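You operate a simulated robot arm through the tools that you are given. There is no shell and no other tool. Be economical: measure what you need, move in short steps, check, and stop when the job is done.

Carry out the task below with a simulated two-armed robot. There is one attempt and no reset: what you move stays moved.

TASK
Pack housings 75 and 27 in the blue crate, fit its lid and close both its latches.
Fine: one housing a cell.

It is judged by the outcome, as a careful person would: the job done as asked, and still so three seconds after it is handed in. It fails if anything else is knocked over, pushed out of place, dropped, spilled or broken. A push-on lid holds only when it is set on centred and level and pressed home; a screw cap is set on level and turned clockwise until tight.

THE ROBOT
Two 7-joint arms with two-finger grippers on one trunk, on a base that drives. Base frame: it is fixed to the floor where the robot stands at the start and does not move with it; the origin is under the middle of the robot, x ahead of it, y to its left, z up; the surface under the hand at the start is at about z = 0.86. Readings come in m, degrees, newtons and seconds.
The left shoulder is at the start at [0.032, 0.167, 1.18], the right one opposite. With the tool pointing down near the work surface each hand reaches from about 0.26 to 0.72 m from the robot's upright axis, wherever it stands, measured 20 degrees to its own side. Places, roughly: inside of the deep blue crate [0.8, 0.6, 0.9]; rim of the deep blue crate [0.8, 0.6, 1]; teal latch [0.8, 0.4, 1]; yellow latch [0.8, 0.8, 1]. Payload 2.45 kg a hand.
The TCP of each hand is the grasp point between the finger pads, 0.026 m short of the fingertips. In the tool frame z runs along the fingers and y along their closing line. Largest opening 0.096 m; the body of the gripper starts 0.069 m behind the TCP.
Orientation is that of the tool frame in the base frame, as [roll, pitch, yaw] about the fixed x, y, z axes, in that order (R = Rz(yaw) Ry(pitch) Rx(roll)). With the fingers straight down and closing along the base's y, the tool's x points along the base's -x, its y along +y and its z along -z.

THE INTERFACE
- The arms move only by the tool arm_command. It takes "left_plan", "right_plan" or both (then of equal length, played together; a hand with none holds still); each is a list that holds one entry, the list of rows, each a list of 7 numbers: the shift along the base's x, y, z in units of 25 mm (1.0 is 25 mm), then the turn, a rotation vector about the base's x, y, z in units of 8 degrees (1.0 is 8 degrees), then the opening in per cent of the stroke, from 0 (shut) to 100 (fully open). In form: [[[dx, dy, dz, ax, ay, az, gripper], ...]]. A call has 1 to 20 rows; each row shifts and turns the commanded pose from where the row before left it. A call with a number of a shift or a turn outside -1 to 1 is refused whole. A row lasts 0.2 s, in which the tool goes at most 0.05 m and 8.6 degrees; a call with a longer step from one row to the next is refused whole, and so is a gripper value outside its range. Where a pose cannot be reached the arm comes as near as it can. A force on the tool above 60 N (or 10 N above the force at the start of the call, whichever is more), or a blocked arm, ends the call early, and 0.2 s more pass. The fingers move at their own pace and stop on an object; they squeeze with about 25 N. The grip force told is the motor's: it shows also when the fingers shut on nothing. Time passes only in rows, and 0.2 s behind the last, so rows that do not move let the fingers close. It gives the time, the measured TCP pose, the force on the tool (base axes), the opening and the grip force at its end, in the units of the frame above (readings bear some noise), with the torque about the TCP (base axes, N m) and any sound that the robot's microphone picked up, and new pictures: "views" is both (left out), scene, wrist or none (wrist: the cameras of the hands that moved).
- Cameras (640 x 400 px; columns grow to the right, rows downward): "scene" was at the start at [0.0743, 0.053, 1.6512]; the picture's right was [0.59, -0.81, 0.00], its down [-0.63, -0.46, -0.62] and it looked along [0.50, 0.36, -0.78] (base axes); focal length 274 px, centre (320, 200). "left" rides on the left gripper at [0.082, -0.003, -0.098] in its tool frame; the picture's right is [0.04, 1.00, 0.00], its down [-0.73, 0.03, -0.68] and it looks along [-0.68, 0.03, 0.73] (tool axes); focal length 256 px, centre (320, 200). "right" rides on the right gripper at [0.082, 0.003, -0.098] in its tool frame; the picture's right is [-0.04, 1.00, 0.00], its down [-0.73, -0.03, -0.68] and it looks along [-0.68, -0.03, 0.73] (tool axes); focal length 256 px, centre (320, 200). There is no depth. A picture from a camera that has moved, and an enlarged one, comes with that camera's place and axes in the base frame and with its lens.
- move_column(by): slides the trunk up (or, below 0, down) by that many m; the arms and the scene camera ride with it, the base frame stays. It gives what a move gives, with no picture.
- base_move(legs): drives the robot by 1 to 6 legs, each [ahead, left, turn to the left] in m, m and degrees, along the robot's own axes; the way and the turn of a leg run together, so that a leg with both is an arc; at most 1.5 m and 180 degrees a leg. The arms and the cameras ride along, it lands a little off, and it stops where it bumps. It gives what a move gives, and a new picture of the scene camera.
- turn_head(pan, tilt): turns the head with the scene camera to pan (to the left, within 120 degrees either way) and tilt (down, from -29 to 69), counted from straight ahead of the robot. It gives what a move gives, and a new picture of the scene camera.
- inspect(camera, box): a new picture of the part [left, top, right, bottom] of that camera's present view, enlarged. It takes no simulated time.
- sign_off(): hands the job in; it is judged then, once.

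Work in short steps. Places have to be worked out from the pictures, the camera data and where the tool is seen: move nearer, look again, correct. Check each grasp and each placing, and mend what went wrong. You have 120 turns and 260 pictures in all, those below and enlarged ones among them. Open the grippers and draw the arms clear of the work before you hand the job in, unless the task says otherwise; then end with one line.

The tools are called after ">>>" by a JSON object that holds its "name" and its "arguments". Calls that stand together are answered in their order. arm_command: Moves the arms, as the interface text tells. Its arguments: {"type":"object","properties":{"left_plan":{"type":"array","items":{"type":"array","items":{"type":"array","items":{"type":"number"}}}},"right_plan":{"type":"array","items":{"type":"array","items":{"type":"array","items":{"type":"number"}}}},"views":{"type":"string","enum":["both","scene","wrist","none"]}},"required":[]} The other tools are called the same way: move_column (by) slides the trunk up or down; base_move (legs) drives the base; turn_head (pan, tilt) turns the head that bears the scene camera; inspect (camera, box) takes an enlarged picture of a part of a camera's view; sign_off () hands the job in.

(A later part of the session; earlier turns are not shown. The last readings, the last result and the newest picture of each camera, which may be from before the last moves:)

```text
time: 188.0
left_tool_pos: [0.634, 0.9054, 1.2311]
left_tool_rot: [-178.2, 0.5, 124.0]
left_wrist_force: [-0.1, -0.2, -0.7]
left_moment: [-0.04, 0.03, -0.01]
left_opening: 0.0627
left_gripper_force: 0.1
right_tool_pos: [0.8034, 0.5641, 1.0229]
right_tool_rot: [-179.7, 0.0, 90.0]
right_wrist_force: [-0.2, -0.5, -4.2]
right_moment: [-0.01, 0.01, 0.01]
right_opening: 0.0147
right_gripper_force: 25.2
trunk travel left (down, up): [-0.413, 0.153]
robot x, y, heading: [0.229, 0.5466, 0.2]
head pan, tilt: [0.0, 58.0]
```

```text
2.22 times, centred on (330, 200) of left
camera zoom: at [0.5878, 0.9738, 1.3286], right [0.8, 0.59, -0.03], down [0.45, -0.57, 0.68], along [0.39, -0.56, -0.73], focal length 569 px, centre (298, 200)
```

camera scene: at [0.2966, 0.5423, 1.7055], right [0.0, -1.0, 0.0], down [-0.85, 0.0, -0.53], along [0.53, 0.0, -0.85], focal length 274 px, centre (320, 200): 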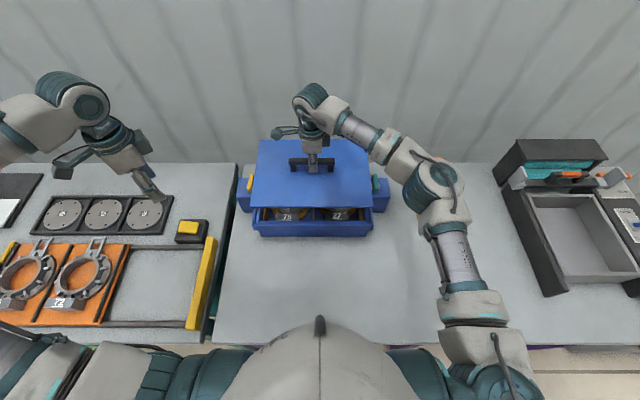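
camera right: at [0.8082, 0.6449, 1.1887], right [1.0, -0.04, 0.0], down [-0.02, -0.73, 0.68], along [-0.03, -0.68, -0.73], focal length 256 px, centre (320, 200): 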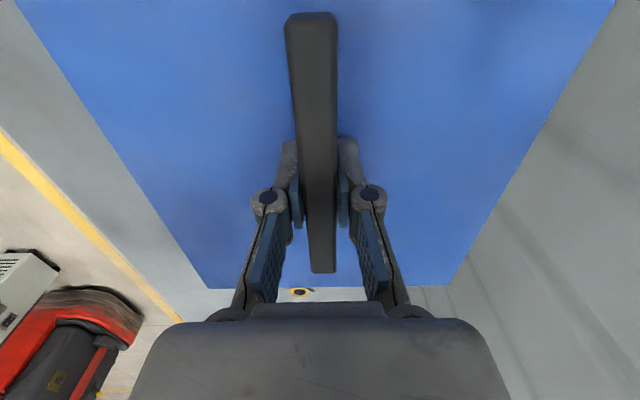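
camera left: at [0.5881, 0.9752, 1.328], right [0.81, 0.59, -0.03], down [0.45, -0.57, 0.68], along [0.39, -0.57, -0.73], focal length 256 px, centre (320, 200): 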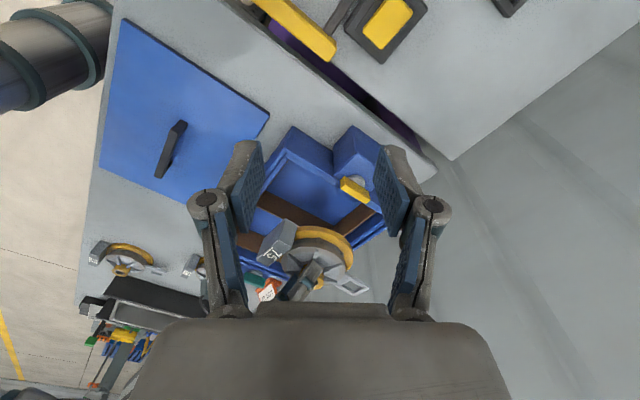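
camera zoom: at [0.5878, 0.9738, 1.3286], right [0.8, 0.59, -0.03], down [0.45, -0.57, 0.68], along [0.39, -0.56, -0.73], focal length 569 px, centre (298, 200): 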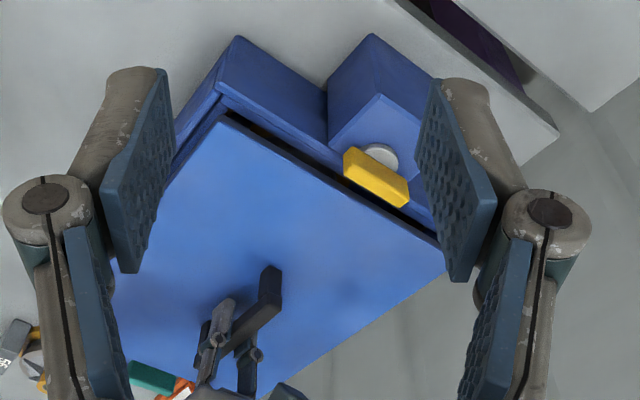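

Still free and well aligned. Lower in smaller steps and watch the force.

>>> {"name": "arm_command", "arguments": {"right_plan": [[[0, 0, -0.12, 0, 0, 0, 0], [0, 0, -0.1, 0, 0, 0, 0], [0, 0, -0.1, 0, 0, 0, 0], [0, 0, 0, 0, 0, 0, 0]]], "views": "none"}}

>>> {"name": "inspect", "arguments": {"camera": "scene", "box": [230, 140, 390, 250]}}

>>> {"name": "inspect", "arguments": {"camera": "left", "box": [270, 130, 410, 260]}}

```text
time: 189.0
left_tool_pos: [0.6342, 0.9055, 1.2296]
left_tool_rot: [-178.2, 0.7, 124.1]
left_wrist_force: [-0.8, -0.4, 0.4]
left_moment: [0.02, -0.02, -0.01]
left_opening: 0.0623
left_gripper_force: 0.1
right_tool_pos: [0.8023, 0.5639, 1.0169]
right_tool_rot: [-179.6, 0.0, 90.1]
right_wrist_force: [-0.2, -0.2, -3.9]
right_moment: [0.0, 0.0, 0.02]
right_opening: 0.0142
right_gripper_force: 24.9
trunk travel left (down, up): [-0.413, 0.153]
robot x, y, heading: [0.2277, 0.5442, -0.0]
head pan, tilt: [0.0, 58.0]
```

```text
3.64 times, centred on (310, 195) of scene
camera zoom: at [0.2966, 0.543, 1.7055], right [0.0, -1.0, 0.0], down [-0.85, 0.0, -0.53], along [0.53, 0.0, -0.85], focal length 997 px, centre (356, 218)
```

zoom: 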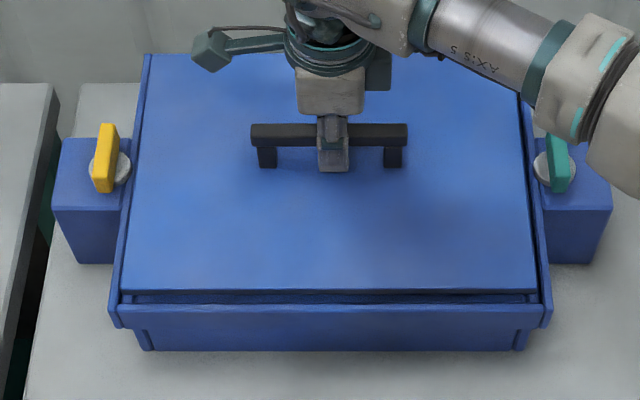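

```text
3.08 times, centred on (340, 195) of left
camera zoom: at [0.5879, 0.9737, 1.3286], right [0.8, 0.59, -0.03], down [0.45, -0.57, 0.68], along [0.39, -0.56, -0.73], focal length 788 px, centre (258, 215)
```

zoom: 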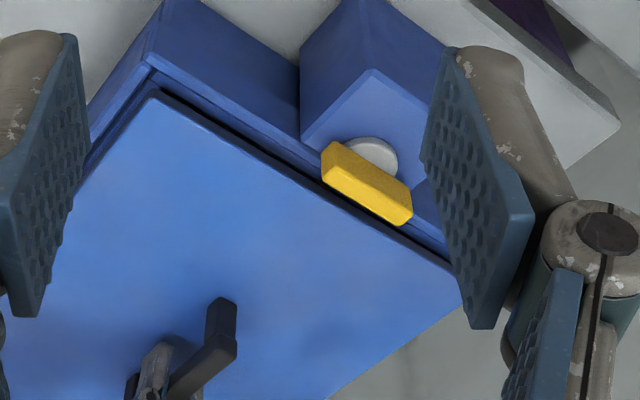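

>>> {"name": "arm_command", "arguments": {"right_plan": [[[0, 0, -0.1, 0, 0, 0, 0], [0, 0, -0.1, 0, 0, 0, 0], [0, 0, -0.1, 0, 0, 0, 0], [0, 0, 0, 0, 0, 0, 0]]], "views": "none"}}

>>> {"name": "inspect", "arguments": {"camera": "scene", "box": [230, 140, 390, 250]}}

```text
time: 190.0
left_tool_pos: [0.6344, 0.905, 1.23]
left_tool_rot: [-178.1, 0.5, 124.1]
left_wrist_force: [-0.4, 0.8, 0.8]
left_moment: [0.02, 0.0, 0.0]
left_opening: 0.0621
left_gripper_force: 0.0
right_tool_pos: [0.8031, 0.5634, 1.0102]
right_tool_rot: [-179.7, -0.1, 90.0]
right_wrist_force: [0.1, -0.4, -4.4]
right_moment: [-0.04, 0.0, -0.01]
right_opening: 0.0148
right_gripper_force: 25.6
trunk travel left (down, up): [-0.413, 0.153]
robot x, y, heading: [0.229, 0.5467, -0.1]
head pan, tilt: [0.0, 58.0]
```

```text
3.64 times, centred on (310, 195) of scene
camera zoom: at [0.2966, 0.5431, 1.7055], right [0.0, -1.0, 0.0], down [-0.85, 0.0, -0.53], along [0.53, 0.0, -0.85], focal length 997 px, centre (356, 218)
```

zoom: 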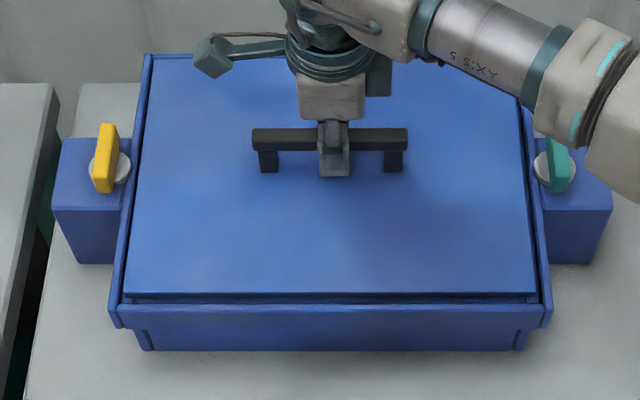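

>>> {"name": "inspect", "arguments": {"camera": "scene", "box": [250, 195, 310, 235]}}

>>> {"name": "inspect", "arguments": {"camera": "scene", "box": [330, 195, 390, 235]}}

>>> {"name": "inspect", "arguments": {"camera": "scene", "box": [250, 145, 310, 185]}}

```text
10.00 times, centred on (280, 215) of scene
camera zoom: at [0.2966, 0.5431, 1.7055], right [0.0, -1.0, 0.0], down [-0.85, 0.0, -0.53], along [0.53, 0.0, -0.85], focal length 2741 px, centre (720, 50)
```

zoom: 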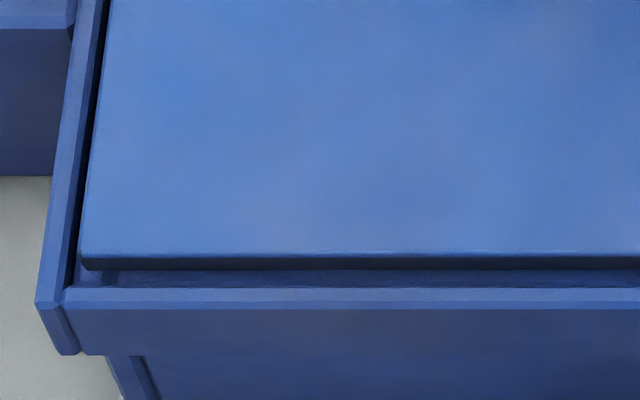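

```text
10.00 times, centred on (360, 215) of scene
camera zoom: at [0.2966, 0.5431, 1.7055], right [0.0, -1.0, 0.0], down [-0.85, 0.0, -0.53], along [0.53, 0.0, -0.85], focal length 2741 px, centre (-80, 50)
```

zoom: 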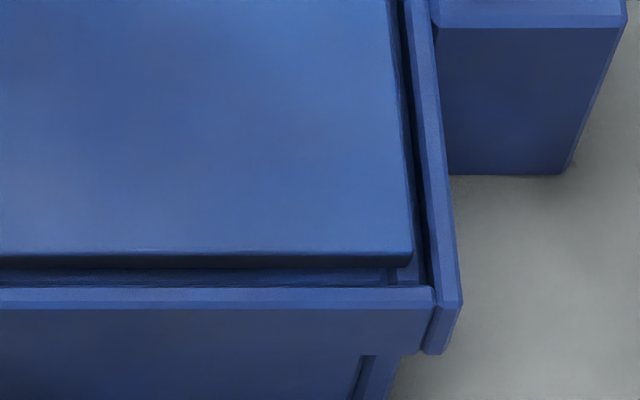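

```text
10.00 times, centred on (280, 165) of scene
camera zoom: at [0.2966, 0.5431, 1.7055], right [0.0, -1.0, 0.0], down [-0.85, 0.0, -0.53], along [0.53, 0.0, -0.85], focal length 2741 px, centre (720, 550)
```

zoom: 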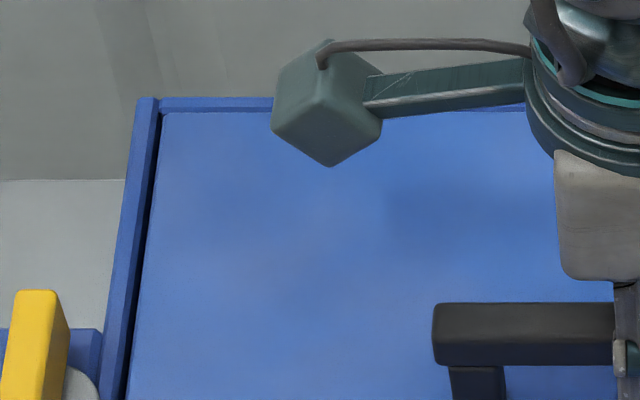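

Lip top is z≈0.965; the lid has just entered the recess with balanced gaps (~7 mm x, ~3 mm y). I shift −1 mm y and keep lowering.

>>> {"name": "arm_command", "arguments": {"right_plan": [[[0, -0.05, -0.1, 0, 0, 0, 0], [0, 0, -0.1, 0, 0, 0, 0], [0, 0, -0.1, 0, 0, 0, 0], [0, 0, -0.1, 0, 0, 0, 0], [0, 0, 0, 0, 0, 0, 0]]], "views": "none"}}

>>> {"name": "inspect", "arguments": {"camera": "scene", "box": [250, 195, 310, 235]}}

>>> {"name": "inspect", "arguments": {"camera": "scene", "box": [330, 195, 390, 235]}}

```text
time: 191.2
left_tool_pos: [0.6336, 0.9057, 1.2308]
left_tool_rot: [-178.2, 0.5, 124.2]
left_wrist_force: [0.5, 0.3, -0.2]
left_moment: [-0.01, -0.03, -0.03]
left_opening: 0.0624
left_gripper_force: 0.0
right_tool_pos: [0.8033, 0.5615, 1.0007]
right_tool_rot: [180.0, -0.1, 90.0]
right_wrist_force: [6.6, 1.8, 19.4]
right_moment: [0.1, -0.03, 0.04]
right_opening: 0.0146
right_gripper_force: 25.3
trunk travel left (down, up): [-0.413, 0.153]
robot x, y, heading: [0.229, 0.5453, 0.1]
head pan, tilt: [0.0, 58.0]
```

```text
10.00 times, centred on (280, 215) of scene
camera zoom: at [0.2932, 0.5422, 1.7059], right [0.0, -1.0, 0.0], down [-0.85, 0.0, -0.53], along [0.53, 0.0, -0.85], focal length 2741 px, centre (720, 50)
```

zoom: 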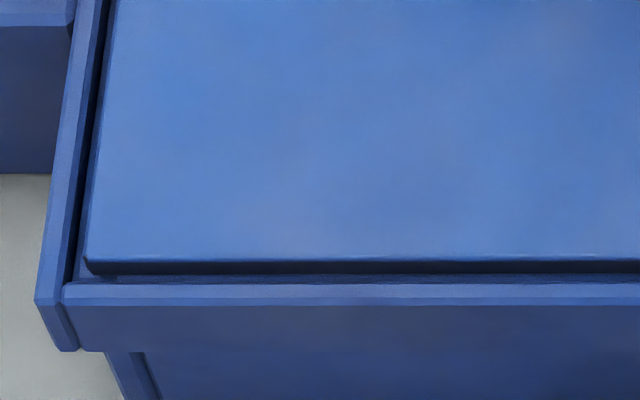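

```text
10.00 times, centred on (360, 215) of scene
camera zoom: at [0.2932, 0.5422, 1.7059], right [0.0, -1.0, 0.0], down [-0.85, 0.0, -0.53], along [0.53, 0.0, -0.85], focal length 2741 px, centre (-80, 50)
```

zoom: 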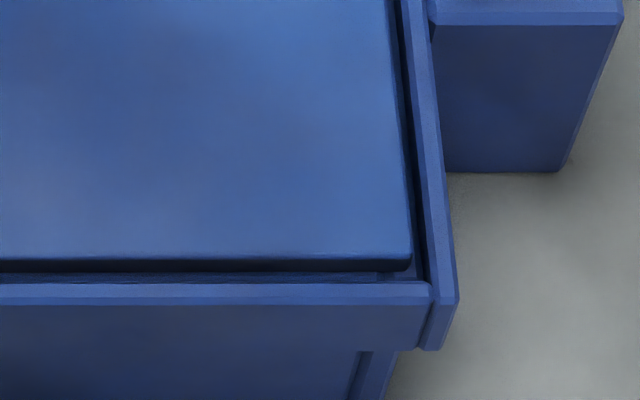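

Contact at 19 N, lid flush and centred in the recess. I press down harder to seat it home.

>>> {"name": "arm_command", "arguments": {"right_plan": [[[0, 0, -0.1, 0, 0, 0, 0], [0, 0, -0.1, 0, 0, 0, 0], [0, 0, -0.1, 0, 0, 0, 0], [0, 0, 0, 0, 0, 0, 0]]], "views": "none"}}

>>> {"name": "inspect", "arguments": {"camera": "scene", "box": [230, 140, 390, 250]}}

```text
time: 192.2
left_tool_pos: [0.6317, 0.9053, 1.2307]
left_tool_rot: [-178.3, 0.5, 124.1]
left_wrist_force: [0.6, -0.5, 0.7]
left_moment: [-0.02, -0.01, 0.0]
left_opening: 0.0624
left_gripper_force: 0.2
right_tool_pos: [0.8018, 0.5613, 0.9954]
right_tool_rot: [179.9, 0.0, 90.2]
right_wrist_force: [6.8, -0.3, 35.8]
right_moment: [-0.38, 0.15, 0.02]
right_opening: 0.0139
right_gripper_force: 25.0
trunk travel left (down, up): [-0.413, 0.153]
robot x, y, heading: [0.2304, 0.547, 0.2]
head pan, tilt: [0.0, 58.0]
```

```text
3.64 times, centred on (310, 195) of scene
camera zoom: at [0.29, 0.5401, 1.7061], right [0.0, -1.0, 0.0], down [-0.85, 0.0, -0.53], along [0.53, 0.0, -0.85], focal length 997 px, centre (356, 218)
```

zoom: 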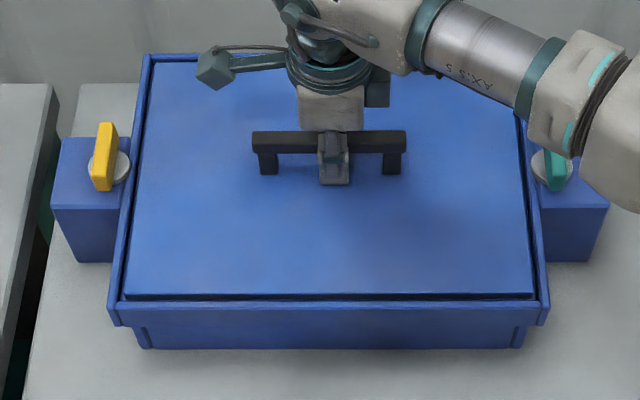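

Pressed with 36 N. I release, rise slightly and inspect the fit from above.

>>> {"name": "arm_command", "arguments": {"right_plan": [[[0, 0, 0.1, 0, 0, 0, 0], [0, 0, 0.05, 0, 0, 0, 30], [0, 0, 0, 0, 0, 0, 60], [0, 0, 0, 0, 0, 0, 60], [0, 0, 0.5, 0, 0, 0, 60], [0, 0, 0.8, 0, 0, 0, 60], [0, 0, 0.9, 0, 0, 0, 60], [0, 0, 0.9, 0, 0, 0, 60], [0, 0, 0.9, 0, 0, 0, 60]]], "views": "both"}}

>>> {"name": "inspect", "arguments": {"camera": "scene", "box": [230, 140, 390, 250]}}

>>> {"name": "inspect", "arguments": {"camera": "left", "box": [230, 110, 430, 290]}}

```text
time: 194.2
left_tool_pos: [0.6326, 0.9046, 1.2303]
left_tool_rot: [-178.2, 0.5, 124.1]
left_wrist_force: [0.7, -0.1, -0.4]
left_moment: [0.02, -0.01, 0.02]
left_opening: 0.0624
left_gripper_force: 0.1
right_tool_pos: [0.8022, 0.5622, 1.0957]
right_tool_rot: [-179.8, 0.1, 90.1]
right_wrist_force: [-0.4, 0.2, 0.3]
right_moment: [0.04, -0.03, 0.03]
right_opening: 0.0578
right_gripper_force: 0.0
trunk travel left (down, up): [-0.413, 0.153]
robot x, y, heading: [0.2234, 0.5484, -0.0]
head pan, tilt: [0.0, 58.0]
camera scene: at [0.2952, 0.5414, 1.7055], right [0.0, -1.0, 0.0], down [-0.85, 0.0, -0.53], along [0.53, 0.0, -0.85], focal length 274 px, centre (320, 200)
camera right: at [0.8058, 0.6434, 1.1948], right [1.0, -0.04, 0.0], down [-0.03, -0.73, 0.68], along [-0.03, -0.68, -0.73], focal length 256 px, centre (320, 200)
```

scene: 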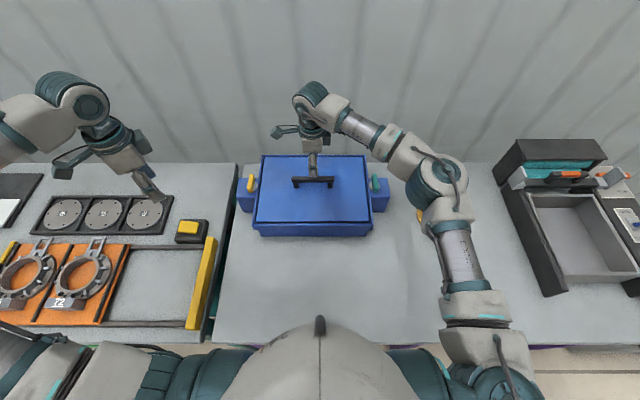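
right: 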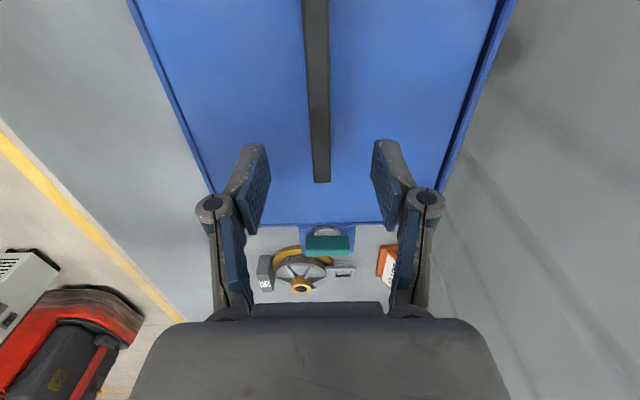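

```text
3.64 times, centred on (310, 195) of scene
camera zoom: at [0.2952, 0.5414, 1.7055], right [0.0, -1.0, 0.0], down [-0.85, 0.0, -0.53], along [0.53, 0.0, -0.85], focal length 997 px, centre (356, 218)
```

zoom: 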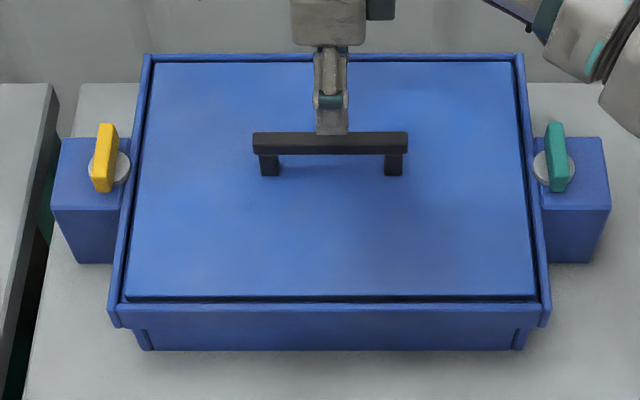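

```text
2.22 times, centred on (330, 200) of left
camera zoom: at [0.5871, 0.9738, 1.3288], right [0.8, 0.59, -0.03], down [0.45, -0.57, 0.68], along [0.39, -0.56, -0.73], focal length 569 px, centre (298, 200)
```

zoom: 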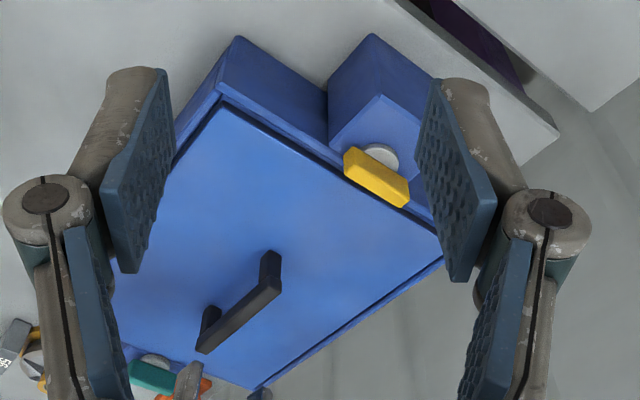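

The lid is seated evenly in the recess. Now I examine the latches.

>>> {"name": "inspect", "arguments": {"camera": "scene", "box": [235, 160, 275, 190]}}

>>> {"name": "inspect", "arguments": {"camera": "scene", "box": [355, 160, 395, 190]}}

>>> {"name": "inspect", "arguments": {"camera": "left", "box": [330, 140, 430, 220]}}

>>> {"name": "inspect", "arguments": {"camera": "right", "box": [270, 200, 390, 300]}}

```text
13.33 times, centred on (255, 175) of scene
camera zoom: at [0.2952, 0.5414, 1.7055], right [0.0, -1.0, 0.0], down [-0.85, 0.0, -0.53], along [0.53, 0.0, -0.85], focal length 3654 px, centre (1187, 533)
```

zoom: 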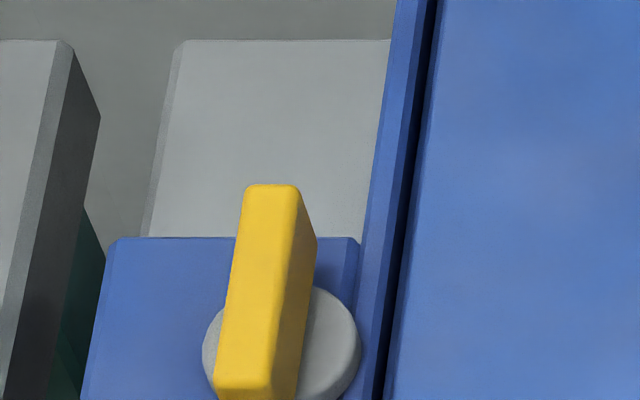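

```text
13.33 times, centred on (375, 175) of scene
camera zoom: at [0.2952, 0.5414, 1.7055], right [0.0, -1.0, 0.0], down [-0.85, 0.0, -0.53], along [0.53, 0.0, -0.85], focal length 3654 px, centre (-413, 533)
```

zoom: 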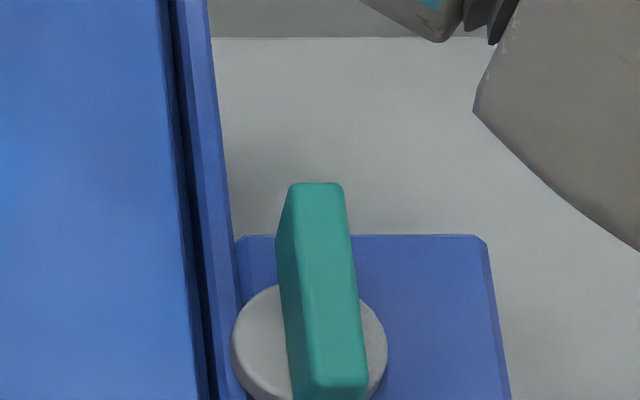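

```text
5.00 times, centred on (380, 180) of left
camera zoom: at [0.5871, 0.9738, 1.3288], right [0.8, 0.59, -0.03], down [0.45, -0.57, 0.68], along [0.39, -0.56, -0.73], focal length 1280 px, centre (20, 300)
```

zoom: 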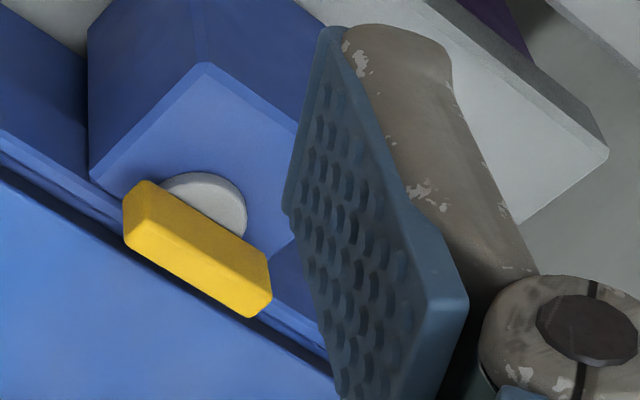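

```text
4.00 times, centred on (330, 250) of right
camera zoom: at [0.8058, 0.6434, 1.1948], right [1.0, -0.04, 0.0], down [-0.03, -0.73, 0.68], along [-0.03, -0.68, -0.73], focal length 1024 px, centre (280, 0)
```

zoom: 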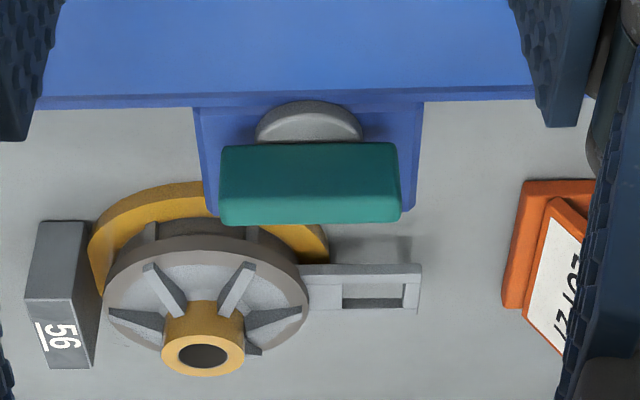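

The latches are quarter-turn bars on discs beside the crate (teal bar: y≈0.3625, x≈0.806, z 0.973–0.991, long axis along x = open). I move the right hand over the teal one, yaw back to 180° so fingers close across the bar.

>>> {"name": "arm_command", "arguments": {"right_plan": [[[0, -0.4, 0, 0, 0, 0.6, 45], [0, -0.7, 0, 0, 0, 0.95, 45], [0, -0.7, 0, 0, 0, 0.95, 45], [0, -0.7, 0, 0, 0, 0.95, 45], [0, -0.7, 0, 0, 0, 0.95, 45], [0, -0.7, 0, 0, 0, 0.95, 45], [0, -0.7, 0, 0, 0, 0.95, 45], [0, -0.7, 0, 0, 0, 0.95, 45], [0, -0.7, 0, 0, 0, 0.95, 45], [0, -0.7, 0, 0, 0, 0.95, 45], [0, -0.7, 0, 0, 0, 0.95, 45], [0, -0.6, 0, 0, 0, 0.95, 45], [0, 0, -0.4, 0, 0, 0.2, 45], [0, 0, -0.4, 0, 0, 0, 45], [0, 0, 0, 0, 0, 0, 45]]], "views": "both"}}

```text
time: 197.4
left_tool_pos: [0.6324, 0.9058, 1.2304]
left_tool_rot: [-178.1, 0.5, 124.2]
left_wrist_force: [0.1, 0.0, 0.1]
left_moment: [0.01, -0.02, 0.01]
left_opening: 0.0622
left_gripper_force: 0.0
right_tool_pos: [0.8031, 0.3634, 1.0749]
right_tool_rot: [-179.9, 0.0, -179.8]
right_wrist_force: [0.6, 0.2, 0.7]
right_moment: [0.02, -0.02, -0.01]
right_opening: 0.0429
right_gripper_force: 0.1
trunk travel left (down, up): [-0.413, 0.153]
robot x, y, heading: [0.2298, 0.5435, 0.0]
head pan, tilt: [0.0, 58.0]
camera scene: at [0.2953, 0.5384, 1.7055], right [0.0, -1.0, 0.0], down [-0.85, 0.0, -0.53], along [0.53, 0.0, -0.85], focal length 274 px, centre (320, 200)
camera right: at [0.7207, 0.3651, 1.174], right [0.04, 1.0, 0.0], down [0.73, -0.03, 0.68], along [0.68, -0.03, -0.73], focal length 256 px, centre (320, 200)
```

scene: 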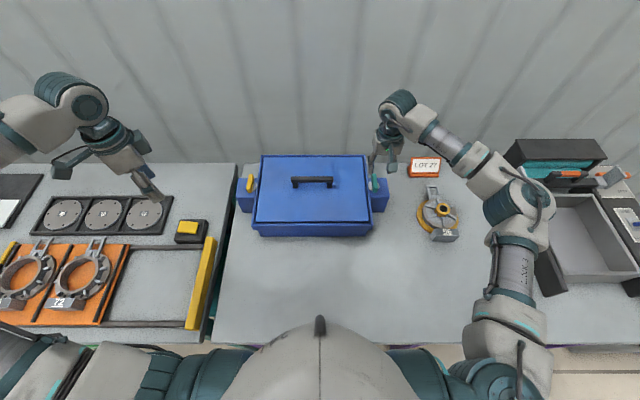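
right: 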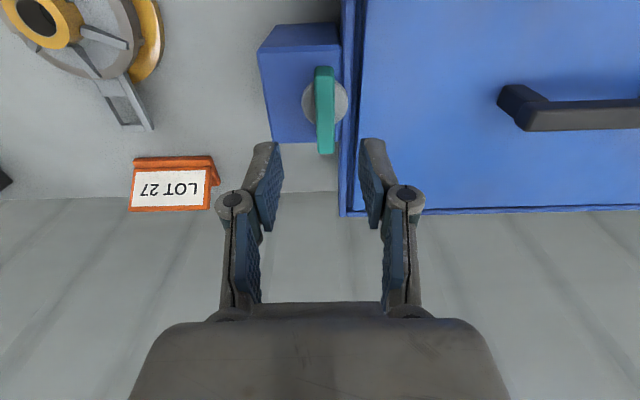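

Bar centre ≈[0.804, 0.364]. Lower to z≈1.002 and grip it.

>>> {"name": "arm_command", "arguments": {"right_plan": [[[0.04, 0.03, -0.5, 0, 0, 0, 38], [0, 0, -0.7, 0, 0, 0, 38], [0, 0, -0.7, 0, 0, 0, 38], [0, 0, -0.6, 0, 0, 0, 38], [0, 0, -0.4, 0, 0, 0, 38], [0, 0, 0, 0, 0, 0, 38], [0, 0, 0, 0, 0, 0, 10], [0, 0, 0, 0, 0, 0, 0], [0, 0, 0, 0, 0, 0, 0]]], "views": "wrist"}}

```text
time: 199.4
left_tool_pos: [0.6338, 0.9076, 1.2294]
left_tool_rot: [-178.1, 0.6, 124.2]
left_wrist_force: [-0.2, 0.5, 0.0]
left_moment: [0.0, 0.0, 0.02]
left_opening: 0.0625
left_gripper_force: 0.1
right_tool_pos: [0.8041, 0.3669, 1.0036]
right_tool_rot: [-180.0, -0.1, -179.8]
right_wrist_force: [-0.8, 11.8, -2.7]
right_moment: [0.32, -0.6, -0.01]
right_opening: 0.014
right_gripper_force: 40.7
trunk travel left (down, up): [-0.413, 0.153]
robot x, y, heading: [0.2307, 0.5435, 0.0]
head pan, tilt: [0.0, 58.0]
camera right: at [0.7227, 0.3686, 1.1015], right [0.04, 1.0, 0.0], down [0.73, -0.03, 0.68], along [0.68, -0.03, -0.73], focal length 256 px, centre (320, 200)
```

right: 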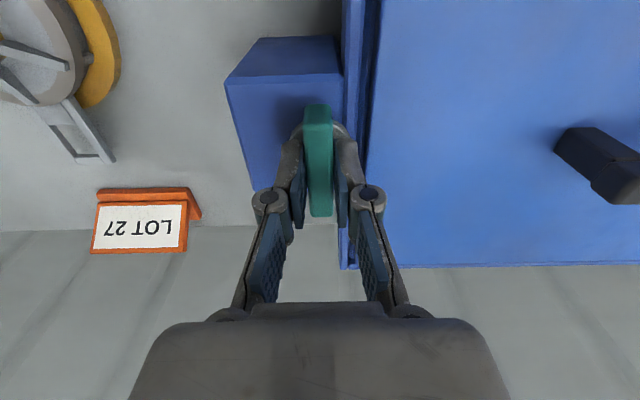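

Gripped (14 mm), slight side load, so I shift +3 mm y and try turning clockwise 16° to feel the latch.

>>> {"name": "arm_command", "arguments": {"right_plan": [[[0, 0.12, 0, 0, 0, 0, 0], [0, 0, 0, 0, 0, -0.5, 0], [0, 0, 0, 0, 0, -0.5, 0], [0, 0, 0, 0, 0, -0.5, 0], [0, 0, 0, 0, 0, -0.5, 0], [0, 0, 0, 0, 0, 0, 0]]], "views": "wrist"}}

```text
time: 200.8
left_tool_pos: [0.6333, 0.9051, 1.2301]
left_tool_rot: [-178.2, 0.4, 124.1]
left_wrist_force: [-0.1, 0.2, -0.3]
left_moment: [0.0, -0.02, -0.02]
left_opening: 0.0626
left_gripper_force: 0.0
right_tool_pos: [0.8036, 0.3659, 1.0021]
right_tool_rot: [-179.8, 0.0, 164.1]
right_wrist_force: [-1.1, 1.4, 1.2]
right_moment: [-0.02, 0.15, 1.57]
right_opening: 0.0206
right_gripper_force: 44.9
trunk travel left (down, up): [-0.413, 0.153]
robot x, y, heading: [0.2279, 0.5476, 0.1]
head pan, tilt: [0.0, 58.0]
camera right: at [0.7262, 0.3913, 1.1017], right [0.31, 0.95, 0.0], down [0.7, -0.23, 0.68], along [0.64, -0.21, -0.73], focal length 256 px, centre (320, 200)
```

right: 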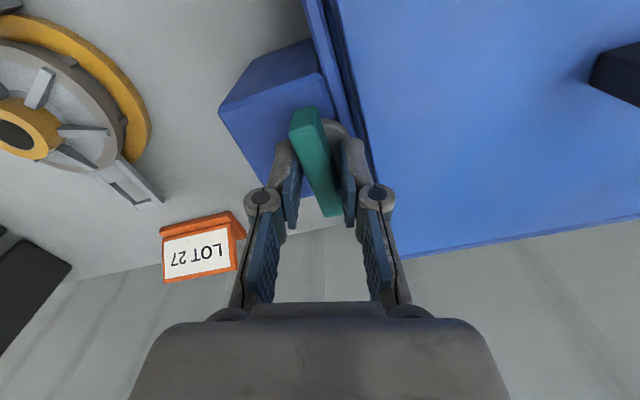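

Clockwise is resisted (torque 1.6 N·m, fingers forced open), the bar did not turn. I turn back and try counter-clockwise.

>>> {"name": "arm_command", "arguments": {"right_plan": [[[0, 0, 0, 0, 0, 0.5, 0], [0, 0, 0, 0, 0, 0.5, 0], [0, 0, 0, 0, 0, 0.5, 0], [0, 0, 0, 0, 0, 0.5, 0], [0, 0, 0, 0, 0, 0.5, 0], [0, 0, 0, 0, 0, 0.5, 0], [0, 0, 0, 0, 0, 0.5, 0], [0, 0, 0, 0, 0, 0.5, 0], [0, 0, 0, 0, 0, 0, 0]]], "views": "wrist"}}

```text
time: 202.8
left_tool_pos: [0.6336, 0.9046, 1.23]
left_tool_rot: [-178.3, 0.4, 124.1]
left_wrist_force: [0.2, 0.3, 0.2]
left_moment: [0.02, -0.02, -0.02]
left_opening: 0.0623
left_gripper_force: 0.1
right_tool_pos: [0.8043, 0.3641, 1.0027]
right_tool_rot: [-179.8, 0.0, -163.9]
right_wrist_force: [0.8, -3.5, 2.1]
right_moment: [-0.24, 0.54, -0.02]
right_opening: 0.0141
right_gripper_force: 40.0
trunk travel left (down, up): [-0.413, 0.153]
robot x, y, heading: [0.2245, 0.5446, -0.1]
head pan, tilt: [0.0, 58.0]
camera right: at [0.7245, 0.3459, 1.1015], right [-0.24, 0.97, 0.0], down [0.71, 0.18, 0.68], along [0.66, 0.16, -0.73], focal length 256 px, centre (320, 200)
```

right: 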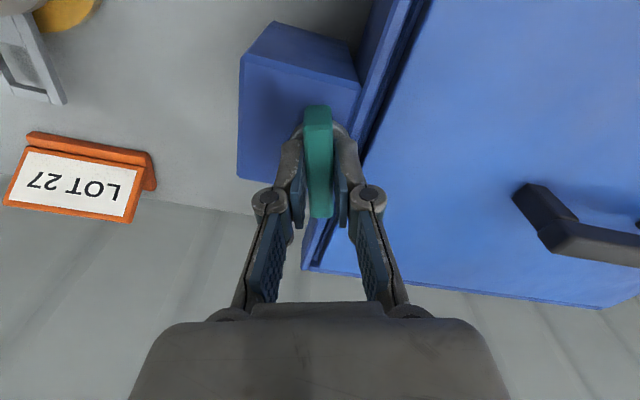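

Counter-clockwise it turns freely with the hand. I continue to 90°.

>>> {"name": "arm_command", "arguments": {"right_plan": [[[0, 0, 0, 0, 0, 0.8, 0], [0, 0, 0, 0, 0, 0.9, 0], [0, 0, 0, 0, 0, 0.9, 0], [0, 0, 0, 0, 0, 0.9, 0], [0, 0, 0, 0, 0, 0.9, 0], [0, 0, 0, 0, 0, 0.9, 0], [0, 0, 0, 0, 0, 0.9, 0], [0, 0, 0, 0, 0, 0.9, 0], [0, 0, 0, 0, 0, 0.9, 0], [0, 0, 0, 0, 0, 0.9, 0], [0, 0, 0, 0, 0, 0.4, 0], [0, 0, 0, 0, 0, 0, 0]]], "views": "both"}}

```text
time: 205.4
left_tool_pos: [0.6339, 0.9049, 1.2305]
left_tool_rot: [-178.3, 0.5, 124.1]
left_wrist_force: [0.6, -0.9, 0.1]
left_moment: [0.01, 0.03, -0.02]
left_opening: 0.0622
left_gripper_force: 0.1
right_tool_pos: [0.804, 0.3662, 1.0029]
right_tool_rot: [-179.9, 0.1, -143.1]
right_wrist_force: [2.7, -4.9, 2.2]
right_moment: [-0.28, 0.17, 0.01]
right_opening: 0.0139
right_gripper_force: 40.0
right hand out of reach, approached as far as the arm can: row 4, 5, 6, 7, 8, 9, 10, 11
trunk travel left (down, up): [-0.413, 0.153]
robot x, y, heading: [0.2324, 0.5497, -0.1]
head pan, tilt: [0.0, 58.0]
camera scene: at [0.2958, 0.5352, 1.7055], right [0.0, -1.0, -0.01], down [-0.85, 0.0, -0.53], along [0.53, 0.01, -0.85], focal length 274 px, centre (320, 200)
camera right: at [0.7365, 0.3187, 1.1014], right [-0.57, 0.82, 0.0], down [0.6, 0.42, 0.68], along [0.56, 0.39, -0.73], focal length 256 px, centre (320, 200)
```

scene: 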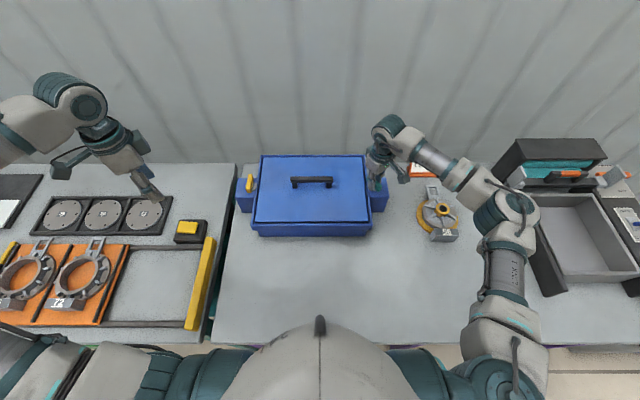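
right: 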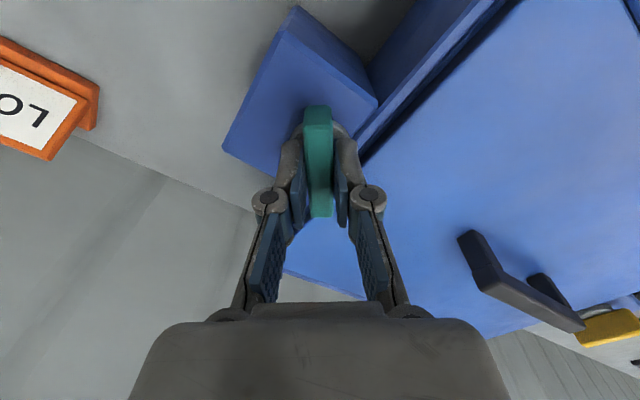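

Wrist limit at 37°. I release, rise, flip the hand −180° to grip the bar again with room to turn further.

>>> {"name": "arm_command", "arguments": {"right_plan": [[[0, 0, 0, 0, 0, 0, 40], [0, 0, 0, 0, 0, 0, 40], [0, 0, 0.8, 0, 0, 0, 40], [0, 0, 0.9, 0, 0, -0.5, 40], [0, 0, 0, 0, 0, -1, 40], [0, 0, 0, 0, 0, -1, 40], [0, 0, 0, 0, 0, -1, 40], [0, 0, 0, 0, 0, -1, 40], [0, 0, 0, 0, 0, -1, 40], [0, 0, 0, 0, 0, -1, 40], [0, 0, 0, 0, 0, -1, 40], [0, 0, 0, 0, 0, -1, 40], [0, 0, 0, 0, 0, -1, 40], [0, 0, 0, 0, 0, -1, 40], [0, 0, 0, 0, 0, -1, 40], [0, 0, 0, 0, 0, -1, 40], [0, 0, 0, 0, 0, -1, 40], [0, 0, 0, 0, 0, -1, 40], [0, 0, 0, 0, 0, -1, 40], [0, 0, 0, 0, 0, -1, 40]]], "views": "none"}}

>>> {"name": "arm_command", "arguments": {"right_plan": [[[0, 0, 0, 0, 0, -1, 40], [0, 0, 0, 0, 0, -1, 40], [0, 0, 0, 0, 0, -1, 40], [0, 0, 0, 0, 0, -1, 40], [0, 0, 0, 0, 0, -1, 40], [0, 0, 0, 0, 0, -1, 40], [0, 0, 0, 0, 0, 0, 40]]], "views": "both"}}

```text
time: 209.6
left_tool_pos: [0.6346, 0.9055, 1.231]
left_tool_rot: [-178.1, 0.5, 124.1]
left_wrist_force: [0.5, -0.3, 0.0]
left_moment: [0.01, 0.01, 0.0]
left_opening: 0.0623
left_gripper_force: 0.0
right_tool_pos: [0.8042, 0.3663, 1.0442]
right_tool_rot: [-179.6, 0.0, 84.9]
right_wrist_force: [0.0, 0.0, 0.2]
right_moment: [-0.03, -0.02, 0.01]
right_opening: 0.0385
right_gripper_force: 0.0
trunk travel left (down, up): [-0.413, 0.153]
robot x, y, heading: [0.2285, 0.5455, -0.2]
head pan, tilt: [0.0, 58.0]
```

```text
time: 211.2
left_tool_pos: [0.6346, 0.9054, 1.2294]
left_tool_rot: [-178.2, 0.5, 124.1]
left_wrist_force: [0.2, -0.6, -0.8]
left_moment: [0.01, 0.03, -0.03]
left_opening: 0.0624
left_gripper_force: 0.1
right_tool_pos: [0.8039, 0.3666, 1.0443]
right_tool_rot: [-179.8, 0.1, 36.9]
right_wrist_force: [-0.4, 0.3, 0.0]
right_moment: [0.04, -0.02, 0.02]
right_opening: 0.0384
right_gripper_force: 0.1
trunk travel left (down, up): [-0.413, 0.153]
robot x, y, heading: [0.2311, 0.5497, -0.0]
head pan, tilt: [0.0, 58.0]
camera scene: at [0.2955, 0.5381, 1.7055], right [0.0, -1.0, 0.0], down [-0.85, 0.0, -0.53], along [0.53, 0.0, -0.85], focal length 274 px, centre (320, 200)
camera right: at [0.8709, 0.4116, 1.144], right [0.57, -0.82, 0.0], down [-0.6, -0.42, 0.68], along [-0.56, -0.38, -0.73], focal length 256 px, centre (320, 200)
```

scene: 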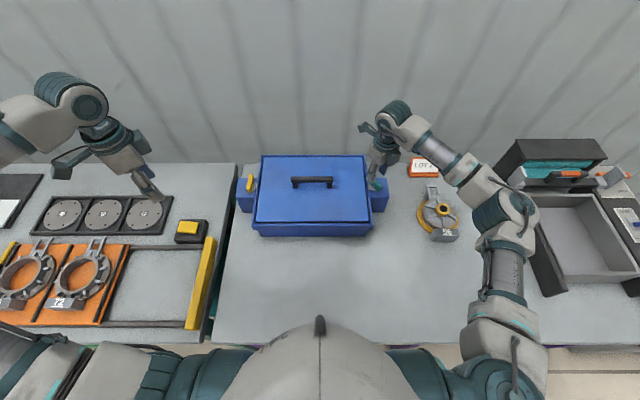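
right: 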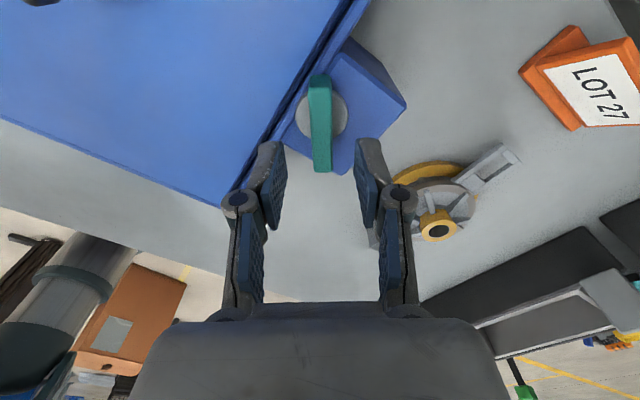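

Aligned with the bar. Lower, grip and turn the remaining 53° counter-clockwise.

>>> {"name": "arm_command", "arguments": {"right_plan": [[[0, 0, -0.6, 0, 0, 0, 40], [0, 0, -0.7, 0, 0, 0, 40], [0, 0, -0.37, 0, 0, 0, 40], [0, 0, 0, 0, 0, 0, 10], [0, 0, 0, 0, 0, 0, 0], [0, 0, 0, 0, 0, 0, 0], [0, 0, 0, 0, 0, 0.7, 0], [0, 0, 0, 0, 0, 0.9, 0], [0, 0, 0, 0, 0, 0.9, 0], [0, 0, 0, 0, 0, 0.9, 0], [0, 0, 0, 0, 0, 0.9, 0], [0, 0, 0, 0, 0, 0.9, 0], [0, 0, 0, 0, 0, 0.9, 0], [0, 0, 0, 0, 0, 0.55, 0], [0, 0, 0, 0, 0, 0, 0]]], "views": "both"}}

```text
time: 214.4
left_tool_pos: [0.635, 0.9061, 1.2295]
left_tool_rot: [-178.2, 0.3, 124.1]
left_wrist_force: [-0.2, 0.8, 0.5]
left_moment: [0.01, 0.02, 0.01]
left_opening: 0.0624
left_gripper_force: 0.1
right_tool_pos: [0.8043, 0.364, 1.0033]
right_tool_rot: [-179.9, 0.0, 90.1]
right_wrist_force: [13.0, -9.3, 14.1]
right_moment: [-1.2, -0.38, -0.14]
right_opening: 0.0136
right_gripper_force: 39.8
trunk travel left (down, up): [-0.413, 0.153]
robot x, y, heading: [0.2295, 0.5475, -0.1]
head pan, tilt: [0.0, 58.0]
camera scene: at [0.2963, 0.5346, 1.7055], right [0.0, -1.0, -0.01], down [-0.85, 0.0, -0.53], along [0.53, 0.01, -0.85], focal length 274 px, centre (320, 200)
camera right: at [0.8079, 0.4461, 1.1027], right [1.0, -0.04, 0.0], down [-0.03, -0.73, 0.68], along [-0.03, -0.68, -0.73], focal length 256 px, centre (320, 200)
```

scene: 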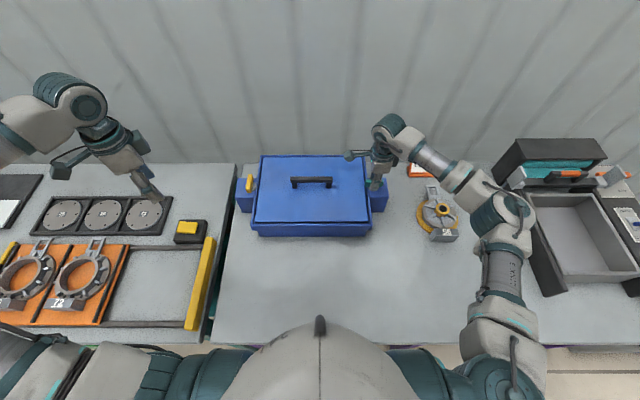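
right: 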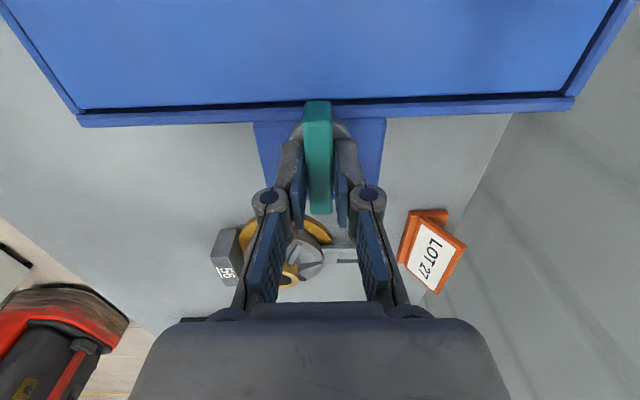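

The teal bar now points over the lid edge. I test a few degrees further to feel whether it's at its stop.

>>> {"name": "arm_command", "arguments": {"right_plan": [[[0, 0.1, 0, 0, 0, 0.4, 0], [0, 0, 0, 0, 0, 0.4, 0], [0, 0, 0, 0, 0, 0, 0]]], "views": "wrist"}}

```text
time: 215.2
left_tool_pos: [0.6348, 0.9028, 1.2311]
left_tool_rot: [-178.3, 0.3, 124.1]
left_wrist_force: [0.2, -0.1, -0.5]
left_moment: [-0.03, -0.02, -0.02]
left_opening: 0.0627
left_gripper_force: 0.0
right_tool_pos: [0.8046, 0.3649, 1.0043]
right_tool_rot: [-179.9, -0.1, 96.5]
right_wrist_force: [15.0, -17.6, 16.8]
right_moment: [0.01, -0.4, -1.25]
right_opening: 0.0163
right_gripper_force: 42.9
trunk travel left (down, up): [-0.413, 0.153]
robot x, y, heading: [0.2272, 0.5489, -0.2]
head pan, tilt: [0.0, 58.0]
camera right: at [0.7989, 0.4466, 1.1026], right [1.0, 0.07, 0.0], down [0.05, -0.73, 0.68], along [0.05, -0.68, -0.74], focal length 256 px, centre (320, 200)
```

right: 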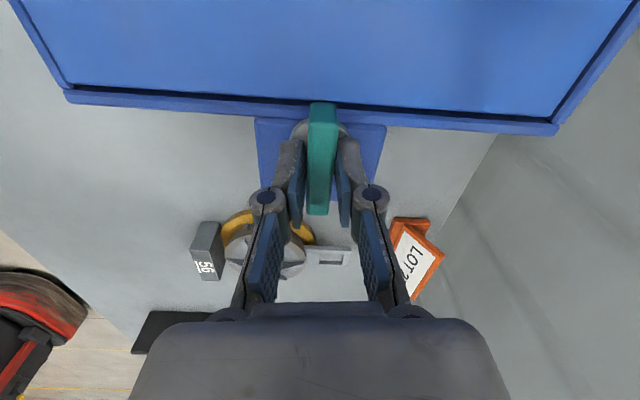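

Firm stop at 90° – teal is closed. I ease off, release and raise the right hand away.

>>> {"name": "arm_command", "arguments": {"right_plan": [[[0, 0, 0, 0, 0, -0.4, 0], [0, 0, 0, 0, 0, -0.4, 0], [0, 0, 0, 0, 0, 0, 40], [0, 0, 0, 0, 0, 0, 40], [0, 0, 0.5, 0, 0, 0, 40], [0, 0, 0.9, 0, 0, 0, 40], [0, -0.3, 0.9, 0, 0, 0.3, 40], [-0.4, -0.6, 0.9, 0, 0, 0.6, 40], [-0.6, -0.7, 0.9, 0, 0, 0.9, 40], [-0.8, -0.5, 0.5, 0, 0, 0.9, 40], [-0.8, -0.2, 0, 0, 0, 0.9, 40], [-0.8, 0, 0, 0, 0, 0.9, 40], [-0.8, 0, 0, 0, 0, 0.9, 40], [-0.8, 0, 0, 0, 0, 0.9, 40]]], "views": "scene"}}

>>> {"name": "inspect", "arguments": {"camera": "scene", "box": [230, 140, 400, 250]}}

```text
time: 218.2
left_tool_pos: [0.6337, 0.9053, 1.2303]
left_tool_rot: [-178.1, 0.5, 124.1]
left_wrist_force: [-0.5, 0.0, -0.6]
left_moment: [-0.02, 0.01, 0.01]
left_opening: 0.0629
left_gripper_force: 0.1
right_tool_pos: [0.6788, 0.3094, 1.1192]
right_tool_rot: [-179.9, 0.0, 140.6]
right_wrist_force: [0.6, 0.8, -0.3]
right_moment: [0.0, -0.03, 0.0]
right_opening: 0.0386
right_gripper_force: 0.1
trunk travel left (down, up): [-0.413, 0.153]
robot x, y, heading: [0.2313, 0.5446, 0.1]
head pan, tilt: [0.0, 58.0]
camera scene: at [0.2939, 0.5352, 1.7055], right [0.0, -1.0, -0.01], down [-0.85, 0.0, -0.53], along [0.53, 0.01, -0.85], focal length 274 px, centre (320, 200)
```

scene: 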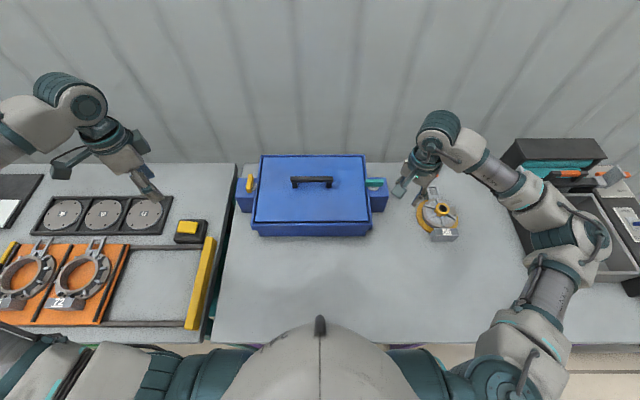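

```text
3.64 times, centred on (315, 195) of scene
camera zoom: at [0.2939, 0.5352, 1.7055], right [0.0, -1.0, -0.01], down [-0.85, 0.0, -0.53], along [0.53, 0.01, -0.85], focal length 997 px, centre (338, 218)
```

zoom: 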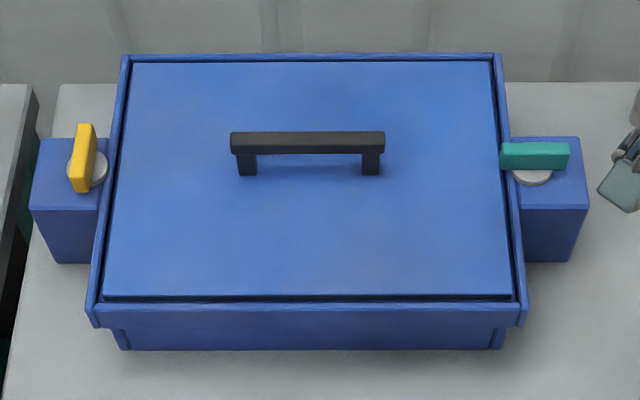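

Teal stays closed. Now the left hand goes above the yellow latch (~[0.804, 0.762]) at yaw 180°.

>>> {"name": "arm_command", "arguments": {"left_plan": [[[0.4, -0.3, 0, 0, 0, 0.7, 45], [0.7, -0.6, -0.4, 0, 0, 0.8, 45], [0.75, -0.65, -0.6, 0, 0, 0.8, 45], [0.75, -0.65, -0.7, 0, 0, 0.8, 45], [0.75, -0.65, -0.7, 0, 0, 0.8, 45], [0.75, -0.65, -0.7, 0, 0, 0.8, 45], [0.75, -0.65, -0.7, 0, 0, 0.8, 45], [0.75, -0.65, -0.7, -0.1, 0, 0.8, 45], [0.75, -0.65, -0.8, -0.1, 0, 0.7, 45], [0.45, -0.27, -0.7, 0, 0, 0, 45], [0, 0, 0, 0, 0, 0, 45]]], "views": "both"}}

```text
time: 220.6
left_tool_pos: [0.8037, 0.7641, 1.081]
left_tool_rot: [-176.6, 0.7, -179.7]
left_wrist_force: [0.2, -0.3, 0.4]
left_moment: [-0.01, -0.01, -0.02]
left_opening: 0.0432
left_gripper_force: 0.0
right_tool_pos: [0.6796, 0.312, 1.1186]
right_tool_rot: [-179.9, -0.1, 140.4]
right_wrist_force: [0.1, -0.5, 0.3]
right_moment: [0.03, -0.01, 0.0]
right_opening: 0.0382
right_gripper_force: 0.1
trunk travel left (down, up): [-0.413, 0.153]
robot x, y, heading: [0.2304, 0.5455, -0.2]
head pan, tilt: [0.0, 58.0]
camera scene: at [0.2956, 0.5342, 1.7054], right [0.0, -1.0, -0.01], down [-0.85, 0.0, -0.53], along [0.53, 0.01, -0.85], focal length 274 px, centre (320, 200)
camera left: at [0.7203, 0.7662, 1.1783], right [-0.04, 1.0, -0.06], down [0.72, 0.07, 0.69], along [0.69, -0.01, -0.73], focal length 256 px, centre (320, 200)
```

scene: 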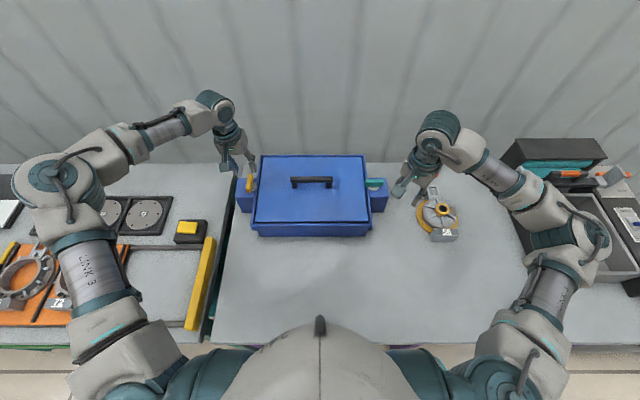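
left: 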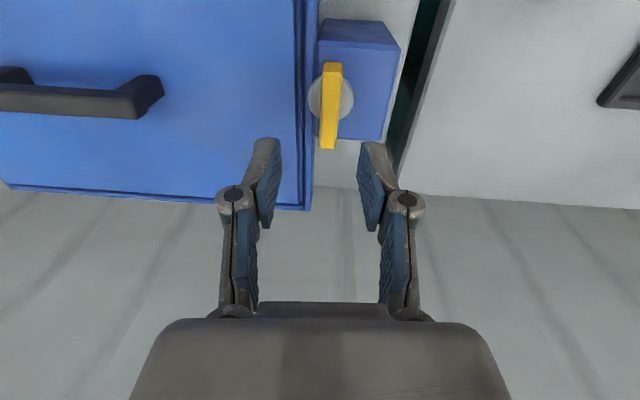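

Yellow bar centre ≈[0.803, 0.767]. I correct the small roll, lower and grip.

>>> {"name": "arm_command", "arguments": {"left_plan": [[[0, 0.05, 0, 0.22, 0, 0, 40], [0, 0.05, -0.3, 0.21, 0, 0, 40], [0, 0, -0.7, 0, 0, 0, 40], [0, 0, -0.7, 0, 0, 0, 40], [0, 0, -0.7, 0, 0, 0, 40], [0, 0, -0.7, 0, 0, 0, 40], [0, 0, 0, 0, 0, 0, 40], [0, 0, 0, 0, 0, 0, 10], [0, 0, 0, 0, 0, 0, 0], [0, 0, 0, 0, 0, 0, 0]]], "views": "wrist"}}

```text
time: 222.8
left_tool_pos: [0.7822, 0.7666, 1.0117]
left_tool_rot: [-179.8, 0.8, 179.7]
left_wrist_force: [-0.5, -56.8, -16.1]
left_moment: [-1.12, -0.14, -0.37]
left_opening: 0.0142
left_gripper_force: 40.4
left hand out of reach, approached as far as the arm can: row 1, 2, 3, 4, 5, 6
right_tool_pos: [0.6796, 0.302, 1.1163]
right_tool_rot: [179.9, -0.3, 140.3]
right_wrist_force: [-0.4, 0.2, -0.2]
right_moment: [-0.01, 0.02, 0.03]
right_opening: 0.0383
right_gripper_force: 0.0
trunk travel left (down, up): [-0.413, 0.153]
robot x, y, heading: [0.2287, 0.5411, -0.2]
head pan, tilt: [0.0, 58.0]
camera left: at [0.6986, 0.7639, 1.11], right [-0.03, 1.0, 0.0], down [0.73, 0.03, 0.69], along [0.69, 0.02, -0.73], focal length 256 px, centre (320, 200)
```

left: 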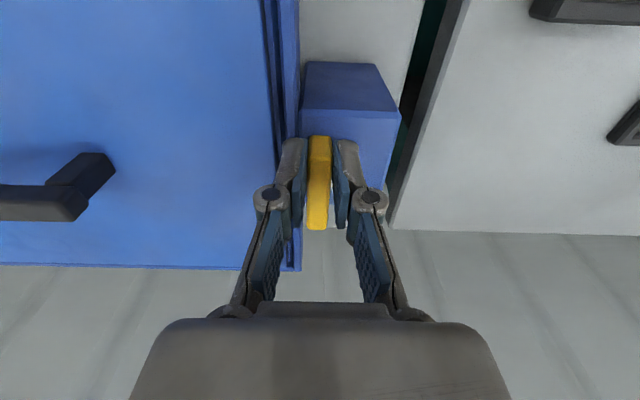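

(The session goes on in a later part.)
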